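You operate a simulated robot arm through the tools that you are given. There is no shell and no other tool. Be economical: measure what you need, move in short steps, check, and stop when the job is done.

The job below is to be done with a simulated two-armed robot. You get a single attempt, and the scene is never put back.

## Task
Open the cupboard door sixty-two, fetch the bottle two from the shelf of cupboard sixty-two and stand it on the white sheet on the top of bench nine, then shut the sixty-two. Then open the upper trolley drawer, put the yellow block on the top of bench ten away in the inside of the upper trolley drawer, then shut the drawer. Then fetch the white block and set it on top of the cooler two. Then take the yellow switch and leave it on top of the brown taped carton on the top of bench nine. Then open the cupboard door fifty-six, take the wick carton from the shelf of cupboard fifty-six and put it on the board three, then shut the fifty-six. Do these in the order given. Set down upright: bottle two, wick carton.

Only the result counts: the job must be done as asked and must still hold three seconds after the hand-in. Knocking over, shifting, dropping, spilling or breaking anything else fails it. Flat cloth is picked up by pressing the open fingertips on it (5 to 10 N) and closing them slowly along it; thin cloth reads only 2 to 8 mm in the jaws.

## Robot
Two 7-joint arms with fingered hands on one trunk, on a base that drives. Base frame: it is fixed to the floor where the robot stands at the start and does not move with it; the origin is under the middle of the robot, x ahead of it, y to its left, z up. Lengths are in mm, angles in rad, forces in N, time in s.
The left shoulder is at the start at [30, 136, 1205], the right one opposite. With the tool pointing down near the work surface each hand reaches from about 180 to 740 mm from the robot's upright axis, wherever it stands, measured 20 degrees to its own side. Places, roughly: board three [8750, -5500, 750]; bottle two [7750, -500, 500]; cooler two [6750, -1250, 750]; cupboard door fifty-six [6400, -2200, 300]; cupboard door sixty-two [7900, -500, 400]; inside of the upper trolley drawer [-2100, -6300, 700]; sheet [6750, -1500, 750]; taped carton [6500, -1750, 1000]; upper trolley drawer [-2100, -6200, 700]; white block (6x5x4 cm) [7000, -500, 800]; wick carton [6500, -2000, 500]; yellow block (3x3x3 cm) [7600, 100, 800]; yellow switch [6750, -2000, 750]. Payload 5 kg a hand.
The TCP of each hand is the grasp point between the finger pads, 42 mm short of the fingertips. In the tool frame z runs along the fingers and y along their closing line. The gripper opens to 208 mm. The gripper's body begins 119 mm behind the TCP. The gripper is a hand of 4 fingers: y runs from the thumb to the fingers, the wrist lies at [0, 0, -332] in the tool frame, and closing takes about 1.5 s.
Orientation is that of the tool frame in the base frame, as a unit quaternion [w, x, y, z]. With the fingers straight down and closing along the base's y, the tool's x points along the base's -x, its y along +y and its z along -z.

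## Interface
- The arms move only by the tool jog_arm. It takes "left_deltas", "right_deltas" or both (then of equal length, played together; a hand with none holds still); each is a list of rows, each a list of 6 numbers: the shift along the tool's x, y, z in mm, then the turn, a rotation vector about the tool's x, y, z in rad. In form: [[dx, dy, dz, wx, wy, wz], ...]. A call has 1 to 10 rows; each row shifts and turns the commanded pose from where the row before left it, along the tool's axes as they then stand. "left_claw" and "right_claw" are, for a hand that has rows, the opening, from 0 (shut) to 1 (fully open), set as the call begins (left out, the last holds). A row lasts 0.2 s, in which the tool goes at most 50 mm and 0.15 rad; a call with a longer step from one row to the next is refused whole, and so is a gripper value outside its range. A pose out of reach is approached as far as the arm can. The call stops where the force on the tool passes 40 N (or 10 N more than at its start, if that is more) or the arm is blocked; 0.2 s more then pass. Each finger travels about 72 mm/s and halts on what it meets, pressing with about 25 N; the grip force reading is that of the motor and also rises with nothing between the fingers. The clock runs only during rows and for 0.2 s after the last one: add rows that do not move to give the fingers time. It gives the time, the measured TCP pose, the force on the tool (base axes), the opening and the grip force at its end, in the units of the frame above (readings bear some noise), with the torque about the TCP (base axes, N m) and any sound that the robot's microphone picked up.
- Cameras (640 x 400 px; columns grow to the right, rows downward): "scene" is now at [56.2, 2.7, 1947.5]; the picture's right is [0.03, -1.00, 0.00], its down [-0.63, -0.02, -0.78] and it looks along [0.78, 0.02, -0.63] (base axes); focal length 290 px, centre (320, 200). "left" rides on the left gripper at [-101, 0, -145] in its tool frame; the picture's right is [0.00, -1.00, 0.00], its down [0.82, 0.00, -0.57] and it looks along [0.57, 0.00, 0.82] (tool axes); focal length 261 px, centre (320, 200). "right" rides on the right gripper at [101, 0, -145] in its tool frame; the picture's right is [0.00, 1.00, 0.00], its down [-0.82, 0.00, -0.57] and it looks along [-0.57, 0.00, 0.82] (tool axes); focal length 261 px, centre (320, 200).
- capture(camera): a new picture of that camera. The clock stands still meanwhile.
- move_column(by): slides the trunk up (or, below 0, down) by that many mm; the arms and the scene camera ride with it, the base frame stays. It gives what a move gives, with no picture.
- drive_base(legs): drives the robot by 1 to 6 legs, each [ahead, left, turn to the left] in mm, mm and rad, along the robot's own axes; the way and the turn of a leg run together, so that a leg with both is an arc; at most 1500 mm and 3.142 rad a leg. The arms and the cameras ride along, it lands a little off, and it stops where it bumps. It gives what a move gives.
- set_fingers(finger1, finger2, finger3, thumb_bend, hand): sets how far each is bent, from 0 (flat) to 100 (curled in); at 30 the hand is open as for a grip, at 70 the pads meet at the TCP. One left out holds its place. A second passes; each finger stops where it meets its share of the squeeze, and holds until it gets a number again. A gripper value or a shape takes the hand back. It gives what a move gives, with no picture; readings hold the bend of each and the force on the fingers (four entries, about 0 where the hand has none), thumb and palm.
- preshape(shape, hand): the hand has 4 fingers and takes this shape, open, in about a second: jaw (thumb against the fingers, like two jaws); tri (thumb and two fingers); tip (a fingertip pinch); poke (one finger out to press); point (the index stretched); flat (the hand flat); cup (the hand cupped); fist (a fist). The gripper value then closes the fingers along that shape, each until it touches; the sizes above hold for jaw. It gives what a move gives, with no picture.
- aim_head(pan, tilt): turns the head with the scene camera to pan (to the left, within 2.496 rad either way) and tilt (down, from -0.506 to 1.204), counted from straight ahead of the robot. It gives what a move gives.
- locate(camera, pixels): there is no depth. For up to 12 entries [column, row, z] of the newest picture of that camera ("zoom" is the newest enlarged one), the place [x, y] in the base frame at which the ray of that pixel passes the height z, good to about 2 mm. The clock stands still meanwhile.
- close_up(camera, box): a new picture of the part [left, top, right, bottom] of that camera's present view, enlarged. The clock stands still meanwhile.
- sign_off(): hands the job in; it is judged then, once.

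Keep the steps short. Do not move on a guess: measure, check each grasp and each placing, and mend mistakes. In all there are 322 turns and 208 pictures (those below and enlarged ones count). Leave the grippers open and the arms clear of the work at the hand-in unless told otherwise, and finish with a single line.

The tools are called after "Request:" as name(argument=value, ...) on one line, values as JSON. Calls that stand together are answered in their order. jog_arm: Moves the arms, as the interface text tells. Its arguments: {"type":"object","properties":{"left_deltas":{"type":"array"},"left_claw":{"type":"number"},"right_deltas":{"type":"array"},"right_claw":{"type":"number"}},"required":[]} The other tools are called the same way: move_column (by) slides the trunk up or down; preshape (shape, hand) gives the hand a shape; set_fingers (finger1, finger2, finger3, thumb_bend, hand) moves the fingers one by one; drive_base (legs) drives the base; aim_head (pan, tilt) turns the head that bears the scene camera; capture (camera) takes a picture; locate (camera, pixels) gives the place at which the rays of pixels pass given heights; close_up (camera, box) takes an enlarged picture of a part of a camera's view; sign_off () hands the job in.

At the start:

```text
t: 0.0
left_eef_pos: [675.3, 239.3, 732.8]
left_tool_rot: [-0.001, 0.0, 1.0, 0.0]
left_wrist_force: [0.3, 0.6, -0.4]
left_wrist_torque: [0.03, 0.02, -0.01]
left_width: 207.9
left_grip_force: 0.0
left_shape: jaw
left_bend: [30.0, 30.0, 30.0, 30.0]
left_finger forces: [0.0, 0.0, 0.0, 0.0, 0.0, 0.1]
right_eef_pos: [480.3, -271.5, 735.7]
right_tool_rot: [-0.001, -0.001, 1.0, 0.0]
right_wrist_force: [0.7, -0.5, 0.6]
right_wrist_torque: [0.0, -0.02, -0.03]
right_width: 207.9
right_grip_force: 0.1
right_shape: jaw
right_bend: [30.0, 30.0, 30.0, 30.0]
right_finger forces: [0.1, 0.0, 0.1, 0.1, 0.1, 0.0]
trunk travel left (down, up): [-225.0, 265.0]
robot x, y, heading: [2.3, -1.8, -0.005]
head pan, tilt: [0.028, 0.681]
```

scene: 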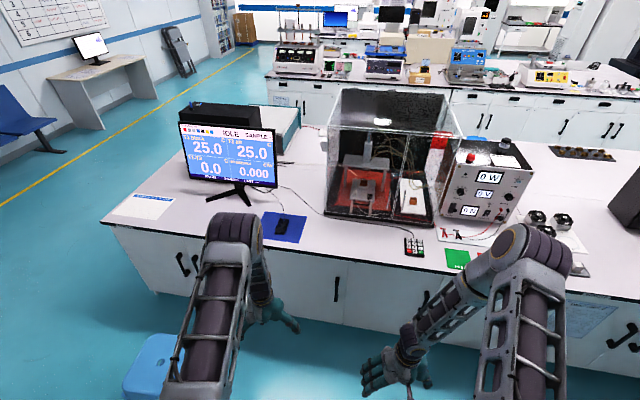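
right: 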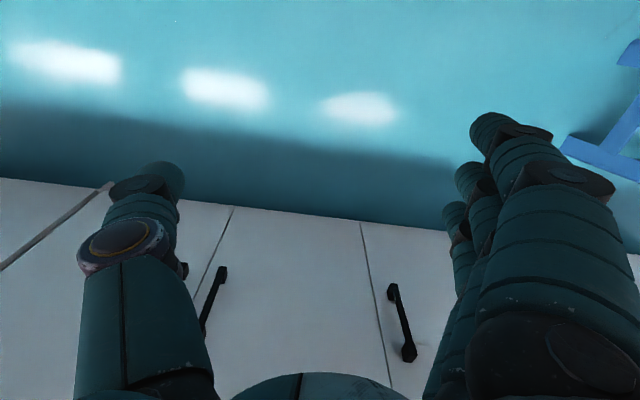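
left: 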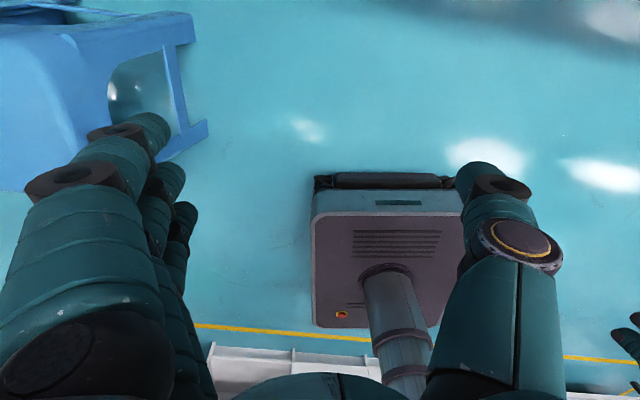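

I see a bench right ahead; the work lies about 7 m ahead, past it. First I look around to plan the way.

Request:
aim_head(pan=0.5, tilt=0.25)

Request:
capture(camera="scene")

Request:
aim_head(pan=-0.6, tilt=0.25)

Request:
capture(camera="scene")

Request:
aim_head(pan=-1.7, tilt=0.3)

Request:
capture(camera="scene")

```text
t: 0.9
left_eef_pos: [675.0, 239.8, 733.6]
left_tool_rot: [0.0, 0.001, 1.0, 0.0]
left_wrist_force: [0.8, 0.3, -0.5]
left_wrist_torque: [0.01, 0.01, -0.01]
left_width: 208.1
left_grip_force: 0.1
left_shape: jaw
left_bend: [30.0, 30.0, 30.0, 30.0]
left_finger forces: [0.0, 0.0, 0.1, 0.0, 0.1, 0.0]
right_eef_pos: [479.8, -271.2, 735.1]
right_tool_rot: [0.0, 0.0, 1.0, 0.0]
right_wrist_force: [-0.8, -0.7, 1.2]
right_wrist_torque: [0.04, 0.01, 0.01]
right_width: 208.1
right_grip_force: 0.0
right_shape: jaw
right_bend: [30.0, 30.0, 30.0, 30.0]
right_finger forces: [0.0, 0.0, 0.1, 0.0, 0.0, 0.0]
trunk travel left (down, up): [-225.0, 265.0]
robot x, y, heading: [1.9, 0.2, 0.004]
head pan, tilt: [0.499, 0.25]
```

```text
204 pictures are left
```

scene: 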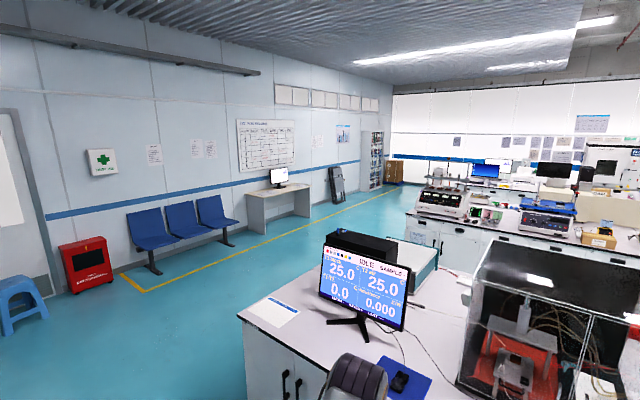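

```text
t: 2.2
left_eef_pos: [674.5, 240.7, 733.2]
left_tool_rot: [0.0, 0.0, 1.0, 0.0]
left_wrist_force: [0.3, -0.2, 0.7]
left_wrist_torque: [0.0, 0.04, 0.01]
left_width: 207.5
left_grip_force: 0.1
left_shape: jaw
left_bend: [30.0, 30.0, 30.0, 30.0]
left_finger forces: [0.1, 0.0, 0.0, 0.0, 0.0, 0.0]
right_eef_pos: [480.2, -271.9, 734.5]
right_tool_rot: [0.0, 0.0, 1.0, 0.0]
right_wrist_force: [-1.3, 0.0, 0.0]
right_wrist_torque: [0.0, 0.01, 0.01]
right_width: 207.8
right_grip_force: 0.1
right_shape: jaw
right_bend: [30.0, 30.0, 30.0, 30.0]
right_finger forces: [0.0, 0.0, 0.0, 0.1, 0.0, 0.1]
trunk travel left (down, up): [-225.0, 265.0]
robot x, y, heading: [-0.3, 1.4, -0.0]
head pan, tilt: [-0.6, 0.25]
```

```text
203 pictures are left
```

scene: 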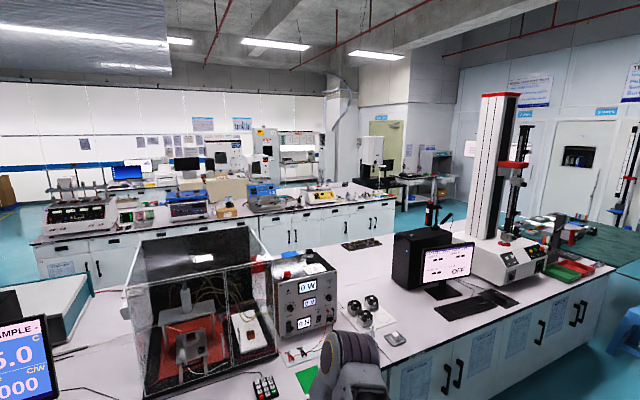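

```text
t: 3.6
left_eef_pos: [674.8, 240.4, 732.8]
left_tool_rot: [-0.001, 0.0, 1.0, 0.0]
left_wrist_force: [0.2, 1.0, 0.5]
left_wrist_torque: [-0.04, 0.02, 0.02]
left_width: 208.0
left_grip_force: 0.0
left_shape: jaw
left_bend: [30.0, 30.0, 30.0, 30.0]
left_finger forces: [0.0, 0.0, 0.1, 0.0, 0.0, 0.1]
right_eef_pos: [479.4, -270.4, 735.0]
right_tool_rot: [0.0, -0.001, 1.0, 0.0]
right_wrist_force: [0.6, -0.3, 0.0]
right_wrist_torque: [0.0, 0.03, 0.0]
right_width: 207.7
right_grip_force: 0.1
right_shape: jaw
right_bend: [30.0, 30.0, 30.0, 30.0]
right_finger forces: [0.1, 0.0, 0.0, 0.0, 0.0, 0.0]
trunk travel left (down, up): [-225.0, 265.0]
robot x, y, heading: [-0.4, 1.3, 0.0]
head pan, tilt: [-1.7, 0.3]
```

```text
202 pictures are left
```

scene: 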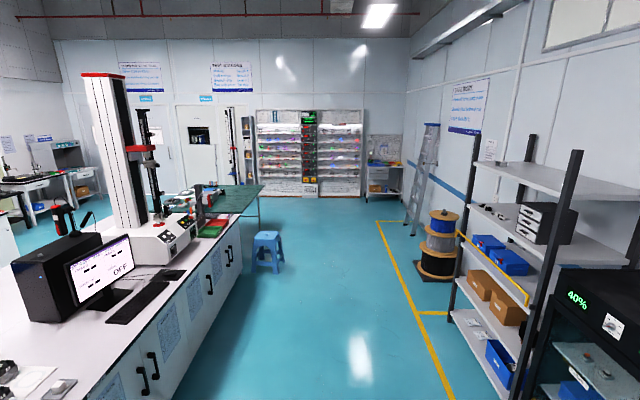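

Request:
aim_head(pan=0.6, tilt=0.45)

Request:
capture(camera="scene")

```text
t: 5.7
left_eef_pos: [674.9, 240.1, 733.0]
left_tool_rot: [0.001, 0.0, 1.0, 0.0]
left_wrist_force: [0.4, -0.2, -0.5]
left_wrist_torque: [0.0, 0.02, -0.02]
left_width: 207.6
left_grip_force: 0.0
left_shape: jaw
left_bend: [30.0, 30.0, 30.0, 30.0]
left_finger forces: [0.0, 0.0, 0.0, 0.0, 0.0, 0.0]
right_eef_pos: [480.5, -271.4, 735.2]
right_tool_rot: [0.001, 0.0, 1.0, -0.001]
right_wrist_force: [0.2, -0.7, -0.6]
right_wrist_torque: [-0.02, -0.01, 0.0]
right_width: 207.7
right_grip_force: 0.0
right_shape: jaw
right_bend: [30.0, 30.0, 30.0, 30.0]
right_finger forces: [0.0, 0.0, 0.0, 0.1, 0.0, 0.1]
trunk travel left (down, up): [-225.0, 265.0]
robot x, y, heading: [1.1, 0.7, 0.001]
head pan, tilt: [0.6, 0.45]
```

```text
201 pictures are left
```

scene: 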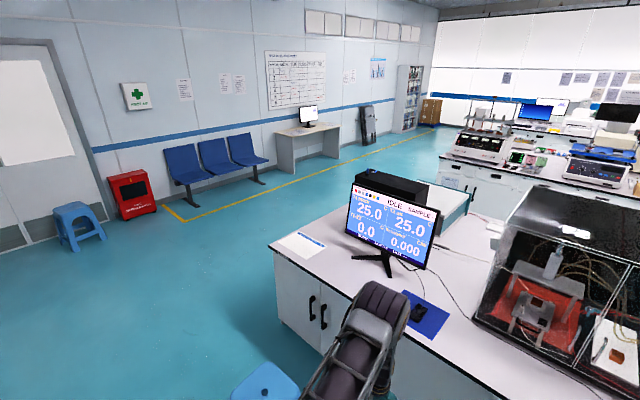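

Locating bench corners, the stool and corridor edges.

Request:
locate(camera="scene", pixels=[[268, 248, 770], [385, 290, 770], [278, 316, 0], [265, 370, 450], [235, 395, 450], [165, 207, 0], [183, 220, 0], [445, 130, 0], [435, 160, 770], [440, 205, 0], [100, 235, 0], [440, 200, 770]])

```text
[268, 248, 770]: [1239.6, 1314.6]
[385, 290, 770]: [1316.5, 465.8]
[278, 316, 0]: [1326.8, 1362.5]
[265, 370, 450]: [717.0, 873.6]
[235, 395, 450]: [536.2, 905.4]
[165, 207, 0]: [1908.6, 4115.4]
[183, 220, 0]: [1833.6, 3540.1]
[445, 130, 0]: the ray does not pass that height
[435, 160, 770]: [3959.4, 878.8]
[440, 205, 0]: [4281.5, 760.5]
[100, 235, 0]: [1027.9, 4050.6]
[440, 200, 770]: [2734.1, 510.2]
```

Tucking both hands back and up for driving.

Request:
jog_arm(left_deltas=[[35, 0, -35, 0, 0, 0], [35, 0, -35, 0, 0, 0], [35, 0, -35, 0, 0, 0], [35, 0, -35, 0, 0, 0], [35, 0, -35, 0, 0, 0], [35, 0, -35, 0, 0, 0], [35, 0, -35, 0, 0, 0], [35, 0, -35, 0, 0, 0]], right_deltas=[[10, 0, -35, 0, 0, 0], [10, 0, -35, 0, 0, 0], [10, 0, -35, 0, 0, 0], [10, 0, -35, 0, 0, 0], [10, 0, -35, 0, 0, 0], [10, 0, -35, 0, 0, 0], [10, 0, -35, 0, 0, 0], [10, 0, -35, 0, 0, 0]])

Request:
aim_head(pan=0, tilt=0.5)

Request:
capture(camera="scene")

```text
t: 7.5
left_eef_pos: [392.0, 242.4, 1016.7]
left_tool_rot: [0.0, -0.001, 1.0, -0.001]
left_wrist_force: [-1.6, 0.1, 0.5]
left_wrist_torque: [-0.04, -0.26, -0.04]
left_width: 207.5
left_grip_force: 0.0
left_shape: jaw
left_bend: [30.0, 30.0, 30.0, 30.0]
left_finger forces: [0.0, 0.0, 0.0, 0.1, 0.0, 0.1]
right_eef_pos: [396.2, -272.1, 1014.9]
right_tool_rot: [0.001, -0.001, 1.0, 0.0]
right_wrist_force: [-2.1, -0.4, 0.0]
right_wrist_torque: [-0.01, -0.32, 0.01]
right_width: 207.7
right_grip_force: 0.0
right_shape: jaw
right_bend: [30.0, 30.0, 30.0, 30.0]
right_finger forces: [0.0, 0.1, 0.0, 0.0, 0.1, 0.0]
trunk travel left (down, up): [-225.0, 265.0]
robot x, y, heading: [-2.2, 0.3, -0.002]
head pan, tilt: [0.6, 0.45]
```

```text
t: 8.5
left_eef_pos: [395.2, 240.9, 1014.7]
left_tool_rot: [0.0, -0.001, 1.0, 0.0]
left_wrist_force: [-0.5, 0.8, 0.0]
left_wrist_torque: [0.02, 0.01, -0.01]
left_width: 207.8
left_grip_force: 0.1
left_shape: jaw
left_bend: [30.0, 30.0, 30.0, 30.0]
left_finger forces: [0.0, 0.0, 0.1, 0.0, 0.0, 0.1]
right_eef_pos: [400.7, -272.7, 1013.4]
right_tool_rot: [0.0, 0.0, 1.0, 0.0]
right_wrist_force: [-0.4, 0.2, -0.9]
right_wrist_torque: [-0.03, 0.0, -0.01]
right_width: 207.8
right_grip_force: 0.2
right_shape: jaw
right_bend: [30.0, 30.0, 30.0, 30.0]
right_finger forces: [0.0, 0.0, 0.0, 0.1, 0.0, 0.1]
trunk travel left (down, up): [-225.0, 265.0]
robot x, y, heading: [-0.9, -2.6, -0.002]
head pan, tilt: [0.0, 0.499]
```

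```text
200 pictures are left
```

scene: 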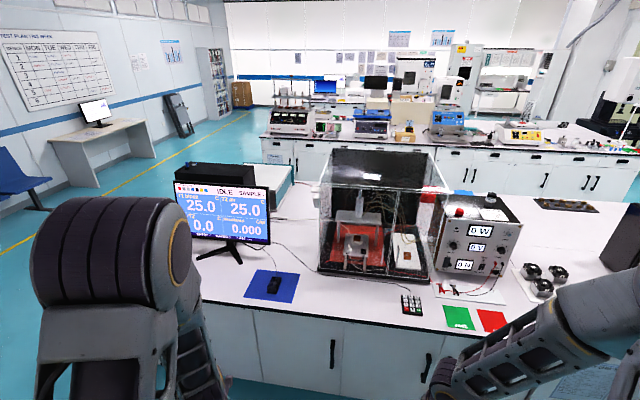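

Way to the corridor: strafe left (stool at x≥530 is clear), then ahead along y≈2250.

Request:
drive_base(legs=[[0, 1200, 0], [0, 1050, 0]])

Request:
capture(camera="scene")

```text
t: 19.7
left_eef_pos: [411.7, 2499.5, 1014.4]
left_tool_rot: [0.001, 0.009, 1.0, 0.0]
left_wrist_force: [-0.6, 1.2, 0.4]
left_wrist_torque: [-0.02, -0.01, -0.03]
left_width: 207.7
left_grip_force: 0.0
left_shape: jaw
left_bend: [30.0, 30.0, 30.0, 30.0]
left_finger forces: [0.0, 0.0, 0.0, 0.0, 0.1, 0.1]
right_eef_pos: [407.2, 1984.8, 1013.3]
right_tool_rot: [0.0, 0.009, 1.0, 0.0]
right_wrist_force: [-0.2, 0.2, -0.4]
right_wrist_torque: [-0.06, -0.02, -0.02]
right_width: 207.7
right_grip_force: 0.1
right_shape: jaw
right_bend: [30.0, 30.0, 30.0, 30.0]
right_finger forces: [0.1, 0.1, 0.0, 0.0, 0.0, 0.0]
trunk travel left (down, up): [-225.0, 265.0]
robot x, y, heading: [11.3, 2264.5, -0.019]
head pan, tilt: [0.0, 0.499]
```

```text
199 pictures are left
```

scene: 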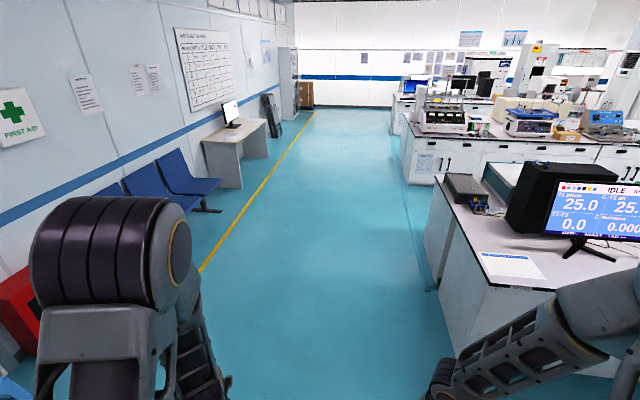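

Corridor clear. Drive ahead 6 m.

Request:
drive_base(legs=[[1500, 0, 0.019], [1500, 0, 0], [1500, 0, 0], [1300, 0, 0]])

Request:
aim_head(pan=-0.6, tilt=0.4)

Request:
capture(camera="scene")

```text
t: 47.4
left_eef_pos: [6234.4, 2514.5, 1015.3]
left_tool_rot: [0.0, -0.003, 1.0, 0.0]
left_wrist_force: [-0.7, 0.3, -0.3]
left_wrist_torque: [0.0, 0.04, -0.01]
left_width: 207.9
left_grip_force: 0.1
left_shape: jaw
left_bend: [30.0, 30.0, 30.0, 30.0]
left_finger forces: [0.0, 0.0, 0.0, 0.0, 0.0, 0.1]
right_eef_pos: [6243.9, 2000.9, 1014.8]
right_tool_rot: [0.0, -0.003, 1.0, -0.001]
right_wrist_force: [0.0, 0.3, -0.5]
right_wrist_torque: [-0.02, 0.02, 0.02]
right_width: 207.8
right_grip_force: 0.2
right_shape: jaw
right_bend: [30.0, 30.0, 30.0, 30.0]
right_finger forces: [0.0, 0.0, 0.1, 0.1, 0.0, 0.0]
trunk travel left (down, up): [-225.0, 265.0]
robot x, y, heading: [5842.0, 2269.9, 0.009]
head pan, tilt: [0.0, 0.499]
```

```text
t: 48.4
left_eef_pos: [6232.6, 2514.8, 1014.3]
left_tool_rot: [0.0, -0.003, 1.0, -0.001]
left_wrist_force: [-0.1, -0.4, -0.1]
left_wrist_torque: [-0.01, -0.01, 0.05]
left_width: 208.0
left_grip_force: 0.1
left_shape: jaw
left_bend: [30.0, 30.0, 30.0, 30.0]
left_finger forces: [0.0, 0.1, 0.0, 0.0, 0.0, 0.0]
right_eef_pos: [6244.2, 2001.2, 1013.5]
right_tool_rot: [-0.001, -0.004, 1.0, 0.0]
right_wrist_force: [0.4, -0.2, 0.3]
right_wrist_torque: [0.0, 0.02, -0.02]
right_width: 207.8
right_grip_force: 0.0
right_shape: jaw
right_bend: [30.0, 30.0, 30.0, 30.0]
right_finger forces: [0.1, 0.0, 0.0, 0.1, 0.0, 0.1]
trunk travel left (down, up): [-225.0, 265.0]
robot x, y, heading: [5840.2, 2270.4, 0.006]
head pan, tilt: [-0.6, 0.4]
```

```text
198 pictures are left
```

scene: 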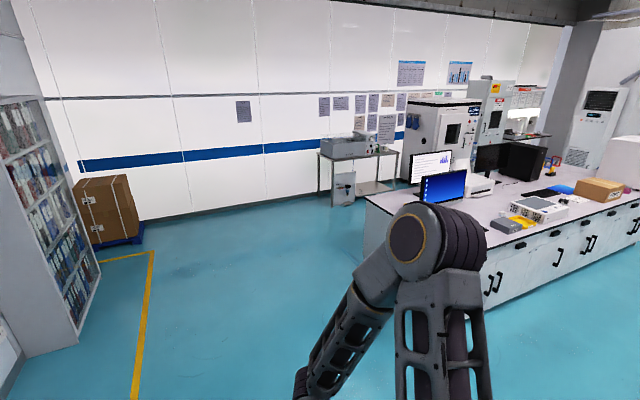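

Request:
locate(camera="scene", pixels=[[366, 196, 770], [480, 243, 770], [640, 187, 770], [330, 205, 0], [395, 185, 900], [320, 155, 900], [415, 180, 0], [148, 252, 0]])

Request:
aim_head(pan=-0.3, tilt=0.4)

Request:
drive_base(legs=[[1500, 0, 0], [1400, 0, 0]])

Request:
capture(camera="scene")

Request:
aim_head(pan=-1.5, tilt=0.4)

Request:
capture(camera="scene")

```text
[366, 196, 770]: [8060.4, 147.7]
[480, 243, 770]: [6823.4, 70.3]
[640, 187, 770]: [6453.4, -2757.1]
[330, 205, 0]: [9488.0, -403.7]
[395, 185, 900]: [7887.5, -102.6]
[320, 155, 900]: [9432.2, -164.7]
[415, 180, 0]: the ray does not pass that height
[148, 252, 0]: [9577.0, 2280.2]
```

```text
t: 49.2
left_eef_pos: [6234.7, 2515.7, 1014.9]
left_tool_rot: [0.0, -0.004, 1.0, 0.0]
left_wrist_force: [0.1, 0.6, 0.1]
left_wrist_torque: [0.0, 0.0, 0.01]
left_width: 207.9
left_grip_force: 0.1
left_shape: jaw
left_bend: [30.0, 30.0, 30.0, 30.0]
left_finger forces: [0.0, 0.1, 0.0, 0.1, 0.0, 0.0]
right_eef_pos: [6243.8, 2000.1, 1013.7]
right_tool_rot: [0.0, -0.003, 1.0, 0.0]
right_wrist_force: [-0.9, -1.2, 0.1]
right_wrist_torque: [0.0, -0.02, -0.03]
right_width: 207.5
right_grip_force: 0.1
right_shape: jaw
right_bend: [30.0, 30.0, 30.0, 30.0]
right_finger forces: [0.0, 0.0, 0.0, 0.0, 0.0, 0.1]
trunk travel left (down, up): [-225.0, 265.0]
robot x, y, heading: [5842.3, 2269.6, 0.008]
head pan, tilt: [-0.3, 0.4]
```

```text
t: 63.2
left_eef_pos: [9120.5, 2604.0, 1014.4]
left_tool_rot: [0.0, -0.02, 1.0, 0.001]
left_wrist_force: [0.4, 0.4, 0.3]
left_wrist_torque: [-0.02, 0.02, 0.01]
left_width: 207.8
left_grip_force: 0.1
left_shape: jaw
left_bend: [30.0, 30.0, 30.0, 30.0]
left_finger forces: [0.0, 0.0, 0.0, 0.1, 0.0, 0.0]
right_eef_pos: [9146.5, 2089.5, 1014.0]
right_tool_rot: [0.0, -0.02, 1.0, 0.0]
right_wrist_force: [0.2, -0.3, 0.1]
right_wrist_torque: [-0.01, 0.02, -0.01]
right_width: 207.9
right_grip_force: 0.1
right_shape: jaw
right_bend: [30.0, 30.0, 30.0, 30.0]
right_finger forces: [0.1, 0.0, 0.0, 0.1, 0.1, 0.0]
trunk travel left (down, up): [-225.0, 265.0]
robot x, y, heading: [8735.1, 2346.5, 0.041]
head pan, tilt: [-0.3, 0.4]
```

```text
197 pictures are left
```

scene: 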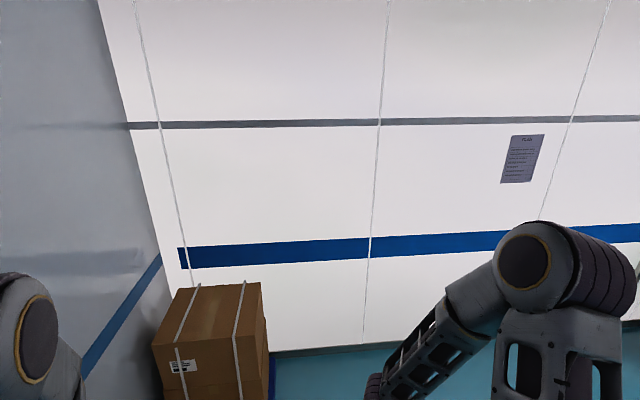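

```text
t: 64.6
left_eef_pos: [9120.5, 2603.8, 1014.8]
left_tool_rot: [0.0, -0.02, 1.0, 0.0]
left_wrist_force: [0.8, -0.5, 0.5]
left_wrist_torque: [0.03, 0.01, 0.0]
left_width: 207.7
left_grip_force: 0.1
left_shape: jaw
left_bend: [30.0, 30.0, 30.0, 30.0]
left_finger forces: [0.0, 0.0, 0.0, 0.0, 0.0, 0.0]
right_eef_pos: [9145.3, 2089.9, 1014.0]
right_tool_rot: [0.0, -0.02, 1.0, 0.0]
right_wrist_force: [0.2, -0.4, -0.6]
right_wrist_torque: [0.02, 0.02, 0.01]
right_width: 207.8
right_grip_force: 0.2
right_shape: jaw
right_bend: [30.0, 30.0, 30.0, 30.0]
right_finger forces: [0.1, 0.0, 0.0, 0.0, 0.0, 0.0]
trunk travel left (down, up): [-225.0, 265.0]
robot x, y, heading: [8734.9, 2350.5, 0.041]
head pan, tilt: [-1.499, 0.4]
```

```text
196 pictures are left
```

scene: 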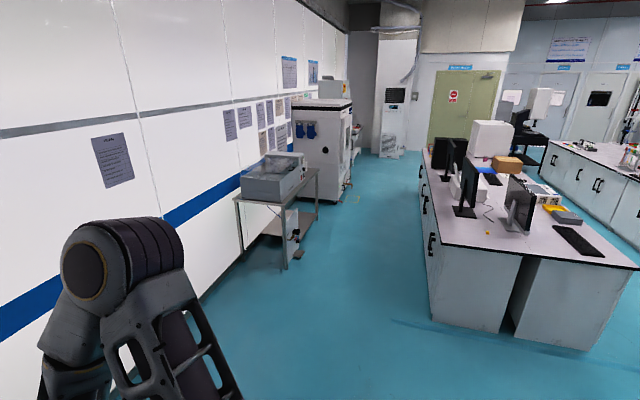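

Request:
locate(camera="scene", pixels=[[430, 243, 770], [431, 320, 0], [424, 178, 770], [300, 262, 0], [237, 203, 800], [318, 170, 800], [333, 202, 0], [638, 265, 770], [487, 233, 770], [478, 165, 770]])

Request:
close_up(camera="scene", box=[400, 100, 640, 280])

```text
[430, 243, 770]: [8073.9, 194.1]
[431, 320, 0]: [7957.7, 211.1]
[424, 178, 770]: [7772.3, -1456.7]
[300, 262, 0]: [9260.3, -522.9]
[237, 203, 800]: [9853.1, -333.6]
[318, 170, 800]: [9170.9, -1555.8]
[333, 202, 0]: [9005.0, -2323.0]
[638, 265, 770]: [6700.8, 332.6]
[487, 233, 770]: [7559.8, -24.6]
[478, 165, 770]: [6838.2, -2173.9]
```

```text
2.22 times, centred on (520, 190) of scene
```

zoom: 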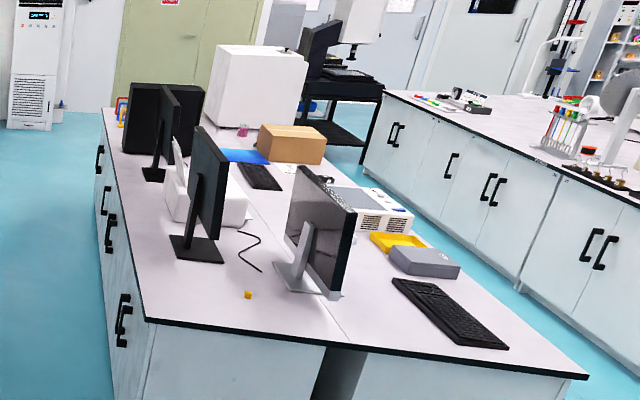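

The back aisle runs x≈7960–9260. Turn right and drive into it.

Request:
drive_base(legs=[[0, 0, -1.612], [1250, -60, 0], [1100, -60, 0]])

Request:
aim_head(pan=-0.8, tilt=0.6)

Request:
capture(camera="scene")

```text
t: 80.2
left_eef_pos: [8838.0, -431.7, 1015.3]
left_tool_rot: [0.001, 0.711, 0.704, 0.0]
left_wrist_force: [0.3, 0.0, 0.1]
left_wrist_torque: [0.04, 0.03, -0.01]
left_width: 208.0
left_grip_force: 0.1
left_shape: jaw
left_bend: [30.0, 30.0, 30.0, 30.0]
left_finger forces: [0.0, 0.0, 0.0, 0.0, 0.0, 0.1]
right_eef_pos: [8324.5, -431.9, 1014.8]
right_tool_rot: [0.001, 0.71, 0.704, 0.0]
right_wrist_force: [-0.3, 0.4, -0.1]
right_wrist_torque: [0.04, -0.02, -0.01]
right_width: 208.2
right_grip_force: 0.1
right_shape: jaw
right_bend: [30.0, 30.0, 30.0, 30.0]
right_finger forces: [0.1, 0.1, 0.0, 0.1, 0.1, 0.0]
trunk travel left (down, up): [-225.0, 265.0]
robot x, y, heading: [8596.1, -33.4, -1.578]
head pan, tilt: [-1.499, 0.4]
```

```text
t: 81.3
left_eef_pos: [8837.5, -430.8, 1015.8]
left_tool_rot: [0.0, 0.71, 0.704, 0.0]
left_wrist_force: [0.2, 0.0, 0.0]
left_wrist_torque: [-0.02, 0.02, -0.01]
left_width: 207.8
left_grip_force: 0.1
left_shape: jaw
left_bend: [30.0, 30.0, 30.0, 30.0]
left_finger forces: [0.0, 0.0, 0.1, 0.1, 0.1, 0.1]
right_eef_pos: [8323.7, -432.2, 1015.1]
right_tool_rot: [-0.001, 0.71, 0.704, -0.001]
right_wrist_force: [-0.6, -0.1, -0.3]
right_wrist_torque: [0.0, -0.04, -0.03]
right_width: 207.7
right_grip_force: 0.0
right_shape: jaw
right_bend: [30.0, 30.0, 30.0, 30.0]
right_finger forces: [0.0, 0.1, 0.0, 0.0, 0.0, 0.0]
trunk travel left (down, up): [-225.0, 265.0]
robot x, y, heading: [8600.7, -34.8, -1.582]
head pan, tilt: [-0.799, 0.6]
```

```text
194 pictures are left
```

scene: 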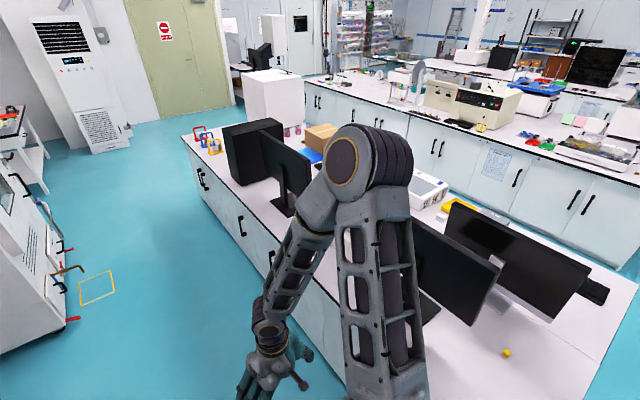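

Request:
drive_base(legs=[[0, 0, -1.56]])

Request:
aim_head(pan=0.0, tilt=0.9)

Request:
capture(camera="scene")

```text
t: 85.5
left_eef_pos: [8203.7, -272.5, 1014.1]
left_tool_rot: [0.0, 1.0, -0.003, 0.0]
left_wrist_force: [0.2, 0.3, 0.0]
left_wrist_torque: [0.0, 0.0, -0.01]
left_width: 208.0
left_grip_force: 0.1
left_shape: jaw
left_bend: [30.0, 30.0, 30.0, 30.0]
left_finger forces: [0.0, 0.0, 0.0, 0.0, 0.0, 0.0]
right_eef_pos: [8200.3, 241.8, 1014.4]
right_tool_rot: [0.0, 1.0, -0.003, 0.0]
right_wrist_force: [0.2, -0.2, 1.5]
right_wrist_torque: [-0.03, 0.0, -0.02]
right_width: 207.8
right_grip_force: 0.0
right_shape: jaw
right_bend: [30.0, 30.0, 30.0, 30.0]
right_finger forces: [0.0, 0.0, 0.0, 0.0, 0.1, 0.0]
trunk travel left (down, up): [-225.0, 265.0]
robot x, y, heading: [8604.2, -31.7, 3.14]
head pan, tilt: [-0.799, 0.6]
```

```text
t: 86.6
left_eef_pos: [8202.9, -272.1, 1014.9]
left_tool_rot: [0.0, 1.0, -0.003, 0.0]
left_wrist_force: [0.1, -0.4, 0.5]
left_wrist_torque: [0.02, 0.01, 0.0]
left_width: 207.8
left_grip_force: 0.1
left_shape: jaw
left_bend: [30.0, 30.0, 30.0, 30.0]
left_finger forces: [0.0, 0.1, 0.1, 0.0, 0.1, 0.0]
right_eef_pos: [8199.2, 241.8, 1013.3]
right_tool_rot: [0.0, 1.0, -0.003, -0.001]
right_wrist_force: [0.7, -0.6, -0.6]
right_wrist_torque: [0.02, -0.01, 0.0]
right_width: 207.6
right_grip_force: 0.0
right_shape: jaw
right_bend: [30.0, 30.0, 30.0, 30.0]
right_finger forces: [0.1, 0.0, 0.0, 0.1, 0.0, 0.0]
trunk travel left (down, up): [-225.0, 265.0]
robot x, y, heading: [8599.2, -31.8, 3.135]
head pan, tilt: [0.0, 0.901]
```

```text
193 pictures are left
```

scene: 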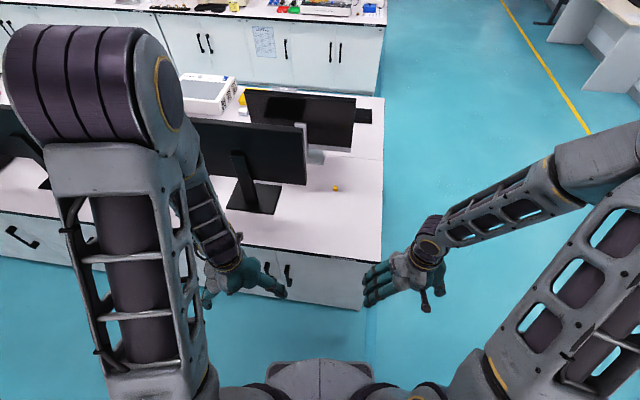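

Request:
locate(camera="scene", pixels=[[337, 188, 760], [337, 191, 730], [370, 262, 750], [383, 98, 750], [288, 272, 600], [270, 270, 600], [20, 238, 600], [362, 308, 0]])

Request:
aim_head(pan=0.5, tilt=0.8)

Request:
capture(camera="scene")

```text
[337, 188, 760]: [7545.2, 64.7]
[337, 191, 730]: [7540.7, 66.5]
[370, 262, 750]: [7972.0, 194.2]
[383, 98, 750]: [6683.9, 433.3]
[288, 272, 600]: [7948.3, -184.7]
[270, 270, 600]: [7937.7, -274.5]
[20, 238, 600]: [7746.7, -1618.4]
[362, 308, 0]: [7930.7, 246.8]
```

```text
t: 87.5
left_eef_pos: [8202.5, -273.5, 1014.6]
left_tool_rot: [0.001, 1.0, -0.003, 0.0]
left_wrist_force: [0.6, -0.9, -0.2]
left_wrist_torque: [0.03, 0.01, 0.0]
left_width: 207.8
left_grip_force: 0.1
left_shape: jaw
left_bend: [30.0, 30.0, 30.0, 30.0]
left_finger forces: [0.0, 0.1, 0.1, 0.0, 0.0, 0.1]
right_eef_pos: [8201.2, 242.1, 1013.7]
right_tool_rot: [0.0, 1.0, -0.003, 0.0]
right_wrist_force: [-0.8, 0.5, 0.1]
right_wrist_torque: [0.02, -0.05, 0.0]
right_width: 207.9
right_grip_force: 0.2
right_shape: jaw
right_bend: [30.0, 30.0, 30.0, 30.0]
right_finger forces: [0.0, 0.0, 0.1, 0.0, 0.1, 0.0]
trunk travel left (down, up): [-225.0, 265.0]
robot x, y, heading: [8598.0, -27.1, 3.133]
head pan, tilt: [0.499, 0.799]
```

```text
192 pictures are left
```

scene: 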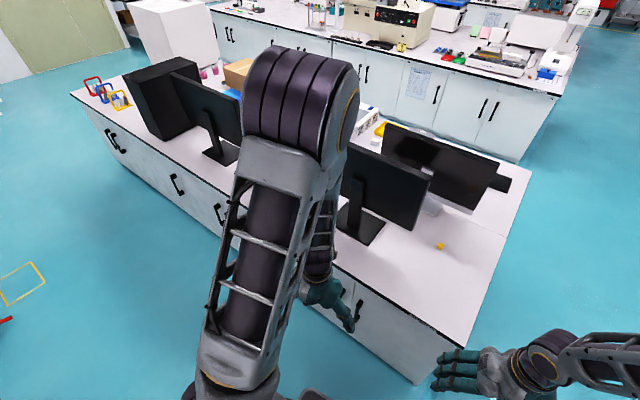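

Request:
locate(camera="scene", pixels=[[359, 308, 600], [345, 298, 600], [220, 214, 600], [176, 183, 600], [115, 143, 600], [75, 92, 750]])

Request:
drive_base(legs=[[-300, 500, 0]])

Request:
aim_head(pan=0.0, tilt=0.85)

Request:
capture(camera="scene")

Request:
capture(camera="right")

```text
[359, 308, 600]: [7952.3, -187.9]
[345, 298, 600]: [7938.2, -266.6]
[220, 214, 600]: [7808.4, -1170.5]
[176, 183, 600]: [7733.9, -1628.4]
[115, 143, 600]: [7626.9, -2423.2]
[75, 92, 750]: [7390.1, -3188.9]
```

```text
t: 90.8
left_eef_pos: [8512.9, -772.4, 1013.1]
left_tool_rot: [-0.001, 1.0, 0.006, 0.0]
left_wrist_force: [-1.0, -0.4, 0.6]
left_wrist_torque: [0.07, 0.02, -0.02]
left_width: 207.8
left_grip_force: 0.1
left_shape: jaw
left_bend: [30.0, 30.0, 30.0, 30.0]
left_finger forces: [0.0, 0.0, 0.0, 0.1, 0.0, 0.1]
right_eef_pos: [8500.7, -257.5, 1013.9]
right_tool_rot: [0.0, 1.0, 0.006, 0.0]
right_wrist_force: [-0.2, 0.1, 0.3]
right_wrist_torque: [0.02, 0.02, 0.01]
right_width: 207.7
right_grip_force: 0.1
right_shape: jaw
right_bend: [30.0, 30.0, 30.0, 30.0]
right_finger forces: [0.0, 0.0, 0.0, 0.0, 0.0, 0.0]
trunk travel left (down, up): [-225.0, 265.0]
robot x, y, heading: [8900.7, -529.4, -3.131]
head pan, tilt: [0.499, 0.799]
```

```text
t: 91.8
left_eef_pos: [8511.3, -772.1, 1015.2]
left_tool_rot: [0.001, 1.0, 0.006, -0.001]
left_wrist_force: [0.1, -0.4, 0.4]
left_wrist_torque: [0.03, 0.03, 0.0]
left_width: 207.7
left_grip_force: 0.1
left_shape: jaw
left_bend: [30.0, 30.0, 30.0, 30.0]
left_finger forces: [0.0, 0.1, 0.1, 0.0, 0.1, 0.0]
right_eef_pos: [8499.5, -258.5, 1013.5]
right_tool_rot: [0.001, 1.0, 0.006, 0.0]
right_wrist_force: [-0.4, -0.6, 0.9]
right_wrist_torque: [0.04, 0.04, 0.01]
right_width: 207.9
right_grip_force: 0.0
right_shape: jaw
right_bend: [30.0, 30.0, 30.0, 30.0]
right_finger forces: [0.0, 0.0, 0.1, 0.0, 0.1, 0.0]
trunk travel left (down, up): [-225.0, 265.0]
robot x, y, heading: [8903.6, -525.6, -3.132]
head pan, tilt: [0.0, 0.85]
```

```text
191 pictures are left
```

scene: 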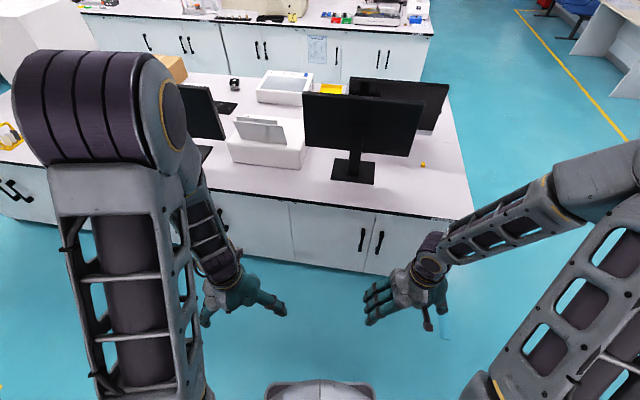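

```text
190 pictures are left
```

right: 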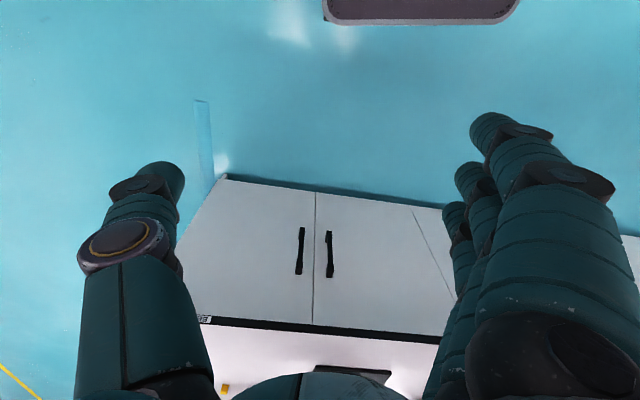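

Request:
close_up(camera="scene", box=[190, 180, 480, 290])

Request:
locate(camera="scene", pixels=[[375, 213, 700], [290, 204, 700], [363, 230, 650], [361, 250, 500], [363, 270, 400], [297, 260, 400], [472, 217, 750], [215, 192, 750], [380, 240, 600], [362, 240, 600]])

```text
2.21 times, centred on (335, 235) of scene
```

zoom: 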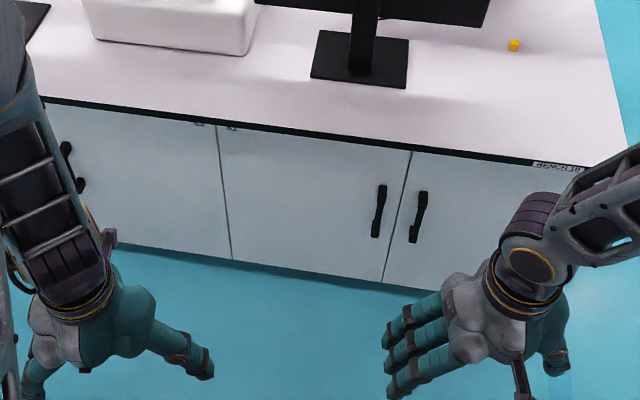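

```text
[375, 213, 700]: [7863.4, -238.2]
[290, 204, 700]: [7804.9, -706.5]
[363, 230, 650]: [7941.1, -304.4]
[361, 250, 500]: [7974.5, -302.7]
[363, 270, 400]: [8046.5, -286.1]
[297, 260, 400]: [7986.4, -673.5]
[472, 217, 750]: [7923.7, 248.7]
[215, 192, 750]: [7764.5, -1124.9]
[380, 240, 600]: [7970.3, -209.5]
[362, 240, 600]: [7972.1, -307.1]
```

Request:
close_up(camera="scene", box=[260, 195, 360, 245])

```text
6.40 times, centred on (310, 220) of scene
```

zoom: 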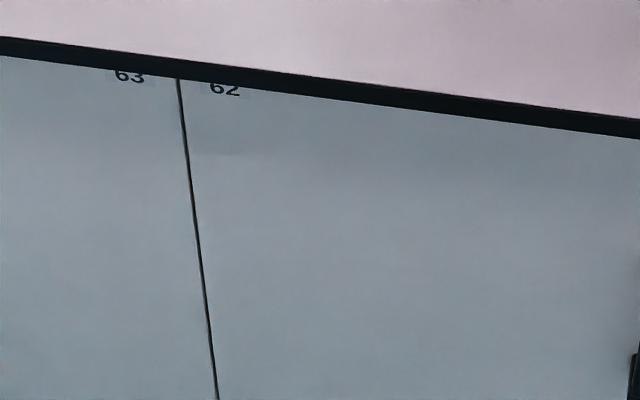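

Label reads 62; bench is turned ~0.12 rad. Align the robot with it and look with the right hand camera.

Request:
drive_base(legs=[[0, 0, -0.12], [200, 81, 0]])

Request:
capture(camera="right")

Request:
capture(camera="scene")

```text
t: 94.0
left_eef_pos: [8282.4, -783.9, 1014.4]
left_tool_rot: [0.001, 0.999, -0.052, 0.001]
left_wrist_force: [-0.9, -0.2, -0.1]
left_wrist_torque: [0.05, -0.11, -0.03]
left_width: 207.6
left_grip_force: 0.1
left_shape: jaw
left_bend: [30.0, 30.0, 30.0, 30.0]
left_finger forces: [0.1, 0.0, 0.1, 0.0, 0.1, 0.0]
right_eef_pos: [8329.6, -273.0, 1014.5]
right_tool_rot: [0.0, 0.999, -0.052, 0.001]
right_wrist_force: [-0.4, 0.1, 0.5]
right_wrist_torque: [0.05, -0.11, -0.02]
right_width: 207.6
right_grip_force: 0.1
right_shape: jaw
right_bend: [30.0, 30.0, 30.0, 30.0]
right_finger forces: [0.0, 0.0, 0.0, 0.0, 0.1, 0.0]
trunk travel left (down, up): [-225.0, 265.0]
robot x, y, heading: [8702.4, -585.7, 3.037]
head pan, tilt: [0.0, 0.85]
```

```text
187 pictures are left
```

right: 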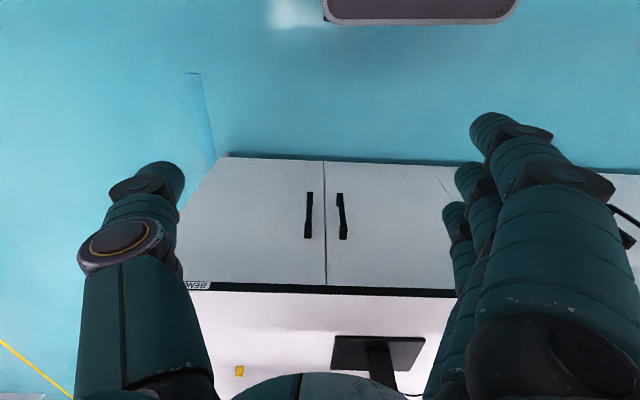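

```text
186 pictures are left
```

scene: 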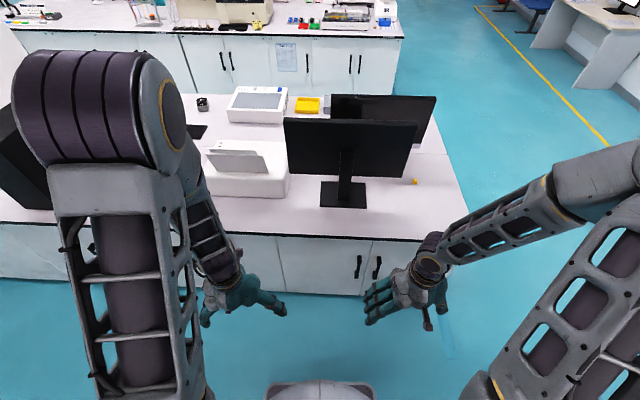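

Request:
locate(camera="right", pixels=[[343, 238, 400], [343, 238, 600], [338, 194, 300], [338, 194, 500], [327, 284, 700], [327, 284, 750], [323, 163, 0], [323, 163, 100], [210, 284, 740], [452, 291, 740]])

Request:
locate(camera="scene", pixels=[[360, 256, 400], [360, 256, 600], [357, 278, 300], [357, 278, 500], [371, 240, 700], [371, 240, 750], [365, 295, 100], [365, 295, 0]])

Request:
close_up(camera="scene", box=[260, 220, 420, 310])

```text
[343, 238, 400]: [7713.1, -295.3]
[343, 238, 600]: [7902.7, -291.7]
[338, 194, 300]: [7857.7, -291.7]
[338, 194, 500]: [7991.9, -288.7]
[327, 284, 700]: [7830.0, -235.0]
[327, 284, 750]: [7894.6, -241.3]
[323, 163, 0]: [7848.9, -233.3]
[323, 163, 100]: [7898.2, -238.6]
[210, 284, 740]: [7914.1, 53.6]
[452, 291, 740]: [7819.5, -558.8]
```

```text
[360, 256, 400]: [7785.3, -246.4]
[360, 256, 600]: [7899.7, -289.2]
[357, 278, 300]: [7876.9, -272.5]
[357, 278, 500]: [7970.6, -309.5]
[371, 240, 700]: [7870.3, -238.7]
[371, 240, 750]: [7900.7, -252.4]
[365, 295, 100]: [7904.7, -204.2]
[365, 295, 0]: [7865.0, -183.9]
```

```text
4.00 times, centred on (340, 265) of scene
```

zoom: 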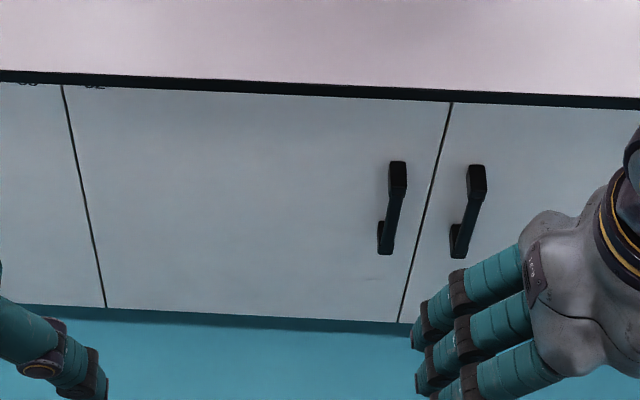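

Handle of 62 triangulates to about (7905, -290), z 400–600. Lower the column, then turn the right hand to point forward with a narrowed opening.

Request:
move_column(by=-200)

Request:
jog_arm(right_deltas=[[0, 0, 40, 0, -0.15, 0], [0, 0, 40, 0, -0.15, 0], [0, 0, 40, 0, -0.15, 0], [0, 0, 40, 0, -0.15, 0], [0, 0, 40, 0, -0.15, 0], [0, 0, 40, 0, -0.15, 0], [0, 0, 40, 0, -0.15, 0], [0, 0, 40, 0, -0.15, 0], [0, 0, 40, 0, -0.15, 0], [0, 0, 40, 0, -0.15, 0]], right_claw=0.35)

Request:
capture(camera="scene")

Request:
capture(camera="right")

```text
t: 96.2
left_eef_pos: [8282.4, -783.3, 814.6]
left_tool_rot: [0.0, 0.999, -0.053, 0.0]
left_wrist_force: [-0.6, 0.0, 0.2]
left_wrist_torque: [0.0, 0.0, 0.02]
left_width: 207.9
left_grip_force: 0.0
left_shape: jaw
left_bend: [30.0, 30.0, 30.0, 30.0]
left_finger forces: [0.0, 0.0, 0.0, 0.1, 0.1, 0.0]
right_eef_pos: [8332.0, -272.3, 814.5]
right_tool_rot: [0.0, 0.999, -0.052, 0.001]
right_wrist_force: [0.2, 0.0, -0.5]
right_wrist_torque: [-0.01, 0.03, -0.01]
right_width: 207.7
right_grip_force: 0.0
right_shape: jaw
right_bend: [30.0, 30.0, 30.0, 30.0]
right_finger forces: [0.0, 0.0, 0.0, 0.0, 0.0, 0.0]
trunk travel left (down, up): [-25.0, 465.0]
robot x, y, heading: [8705.7, -584.7, 3.032]
head pan, tilt: [0.0, 0.85]
```

```text
t: 98.4
left_eef_pos: [8285.2, -784.6, 815.4]
left_tool_rot: [0.001, 0.999, -0.051, -0.002]
left_wrist_force: [2.2, 0.2, 0.7]
left_wrist_torque: [-0.06, 0.27, -0.01]
left_width: 208.1
left_grip_force: 0.1
left_shape: jaw
left_bend: [30.0, 30.0, 30.0, 30.0]
left_finger forces: [0.0, 0.0, 0.1, 0.0, 0.0, 0.1]
right_eef_pos: [8170.8, -79.3, 593.0]
right_tool_rot: [0.008, 0.753, -0.023, -0.658]
right_wrist_force: [1.8, 0.5, 0.4]
right_wrist_torque: [-0.04, -0.06, 0.15]
right_width: 72.8
right_grip_force: 0.0
right_shape: jaw
right_bend: [74.0, 74.0, 74.0, 70.0]
right_finger forces: [0.0, 0.0, 0.0, 0.1, 0.1, 0.0]
right hand out of reach, approached as far as the arm can: row 1, 2, 4, 5, 6, 7, 8, 9, 10
trunk travel left (down, up): [-25.0, 465.0]
robot x, y, heading: [8699.9, -585.3, 3.036]
head pan, tilt: [0.0, 0.85]
```

```text
184 pictures are left
```

scene: 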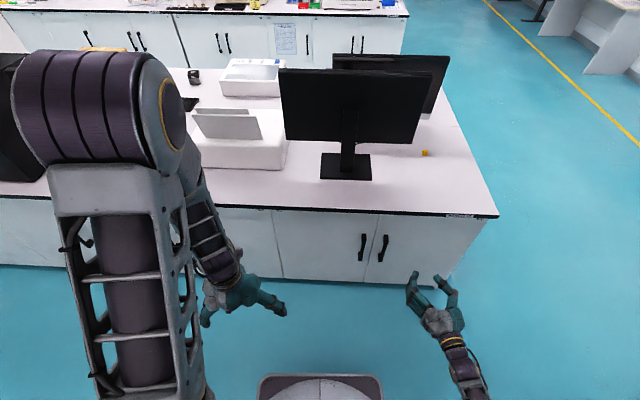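

```text
183 pictures are left
```

right: 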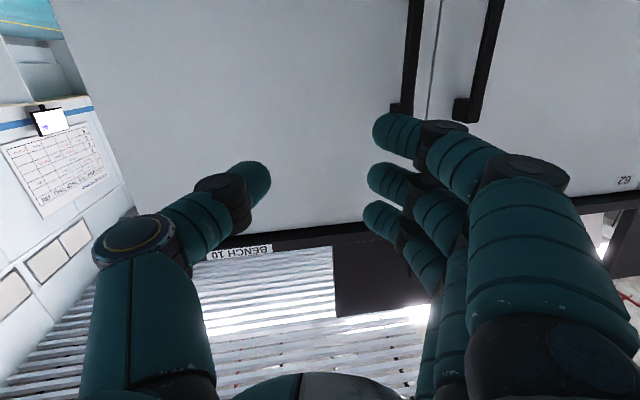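

The hand was held off by reach limits near the body; command further forward and see if it settles.

Request:
jog_arm(right_deltas=[[0, 0, 30, 0, -0.07, 0], [0, 0, 30, 0, 0, 0], [0, 0, 30, 0, 0, 0], [0, 0, 0, 0, 0, 0]])

```text
t: 99.4
left_eef_pos: [8284.0, -784.6, 814.4]
left_tool_rot: [0.0, 0.999, -0.052, 0.001]
left_wrist_force: [-0.3, -0.6, -0.5]
left_wrist_torque: [-0.02, 0.01, -0.04]
left_width: 207.8
left_grip_force: 0.0
left_shape: jaw
left_bend: [30.0, 30.0, 30.0, 30.0]
left_finger forces: [0.1, 0.0, 0.0, 0.0, 0.1, 0.0]
right_eef_pos: [8081.6, -80.1, 585.5]
right_tool_rot: [0.007, 0.73, -0.023, -0.683]
right_wrist_force: [-0.6, -0.5, 0.3]
right_wrist_torque: [-0.01, 0.0, 0.0]
right_width: 73.0
right_grip_force: 0.0
right_shape: jaw
right_bend: [74.0, 74.0, 74.0, 70.0]
right_finger forces: [0.1, 0.0, 0.1, 0.1, 0.1, 0.0]
trunk travel left (down, up): [-25.0, 465.0]
robot x, y, heading: [8701.9, -583.1, 3.038]
head pan, tilt: [0.0, 0.85]
```

Request:
jog_arm(right_deltas=[[15, 37, 14, 0.02, -0.011, 0], [15, 37, 14, 0.02, -0.011, 0], [15, 37, 14, 0.02, -0.011, 0], [15, 37, 14, 0.02, -0.011, 0], [15, 37, 14, 0.02, -0.011, 0], [15, 37, 14, 0.02, -0.011, 0], [0, 0, 0, 0, 0, 0]])

Request:
capture(camera="scene")

Request:
capture(camera="right")

```text
t: 101.0
left_eef_pos: [8283.8, -783.2, 815.5]
left_tool_rot: [-0.001, 0.999, -0.052, 0.0]
left_wrist_force: [-0.2, -0.2, 0.5]
left_wrist_torque: [0.0, 0.04, 0.0]
left_width: 207.7
left_grip_force: 0.0
left_shape: jaw
left_bend: [30.0, 30.0, 30.0, 30.0]
left_finger forces: [0.0, 0.1, 0.0, 0.1, 0.1, 0.1]
right_eef_pos: [7985.6, -298.4, 500.8]
right_tool_rot: [-0.036, 0.707, -0.063, -0.704]
right_wrist_force: [0.2, -0.2, 0.0]
right_wrist_torque: [0.0, -0.04, -0.01]
right_width: 72.9
right_grip_force: 0.0
right_shape: jaw
right_bend: [74.0, 74.0, 74.0, 70.0]
right_finger forces: [0.0, 0.0, 0.0, 0.0, 0.0, 0.0]
trunk travel left (down, up): [-25.0, 465.0]
robot x, y, heading: [8698.0, -584.9, 3.038]
head pan, tilt: [0.0, 0.85]
```

```text
182 pictures are left
```

scene: 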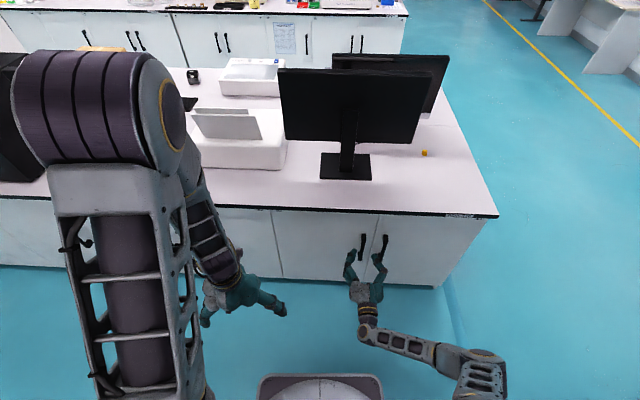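

```text
181 pictures are left
```

right: 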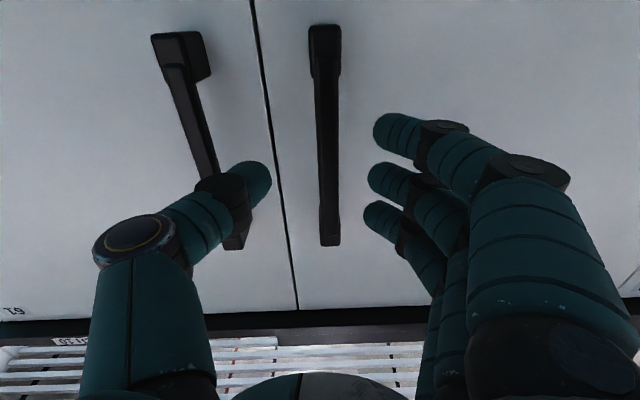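

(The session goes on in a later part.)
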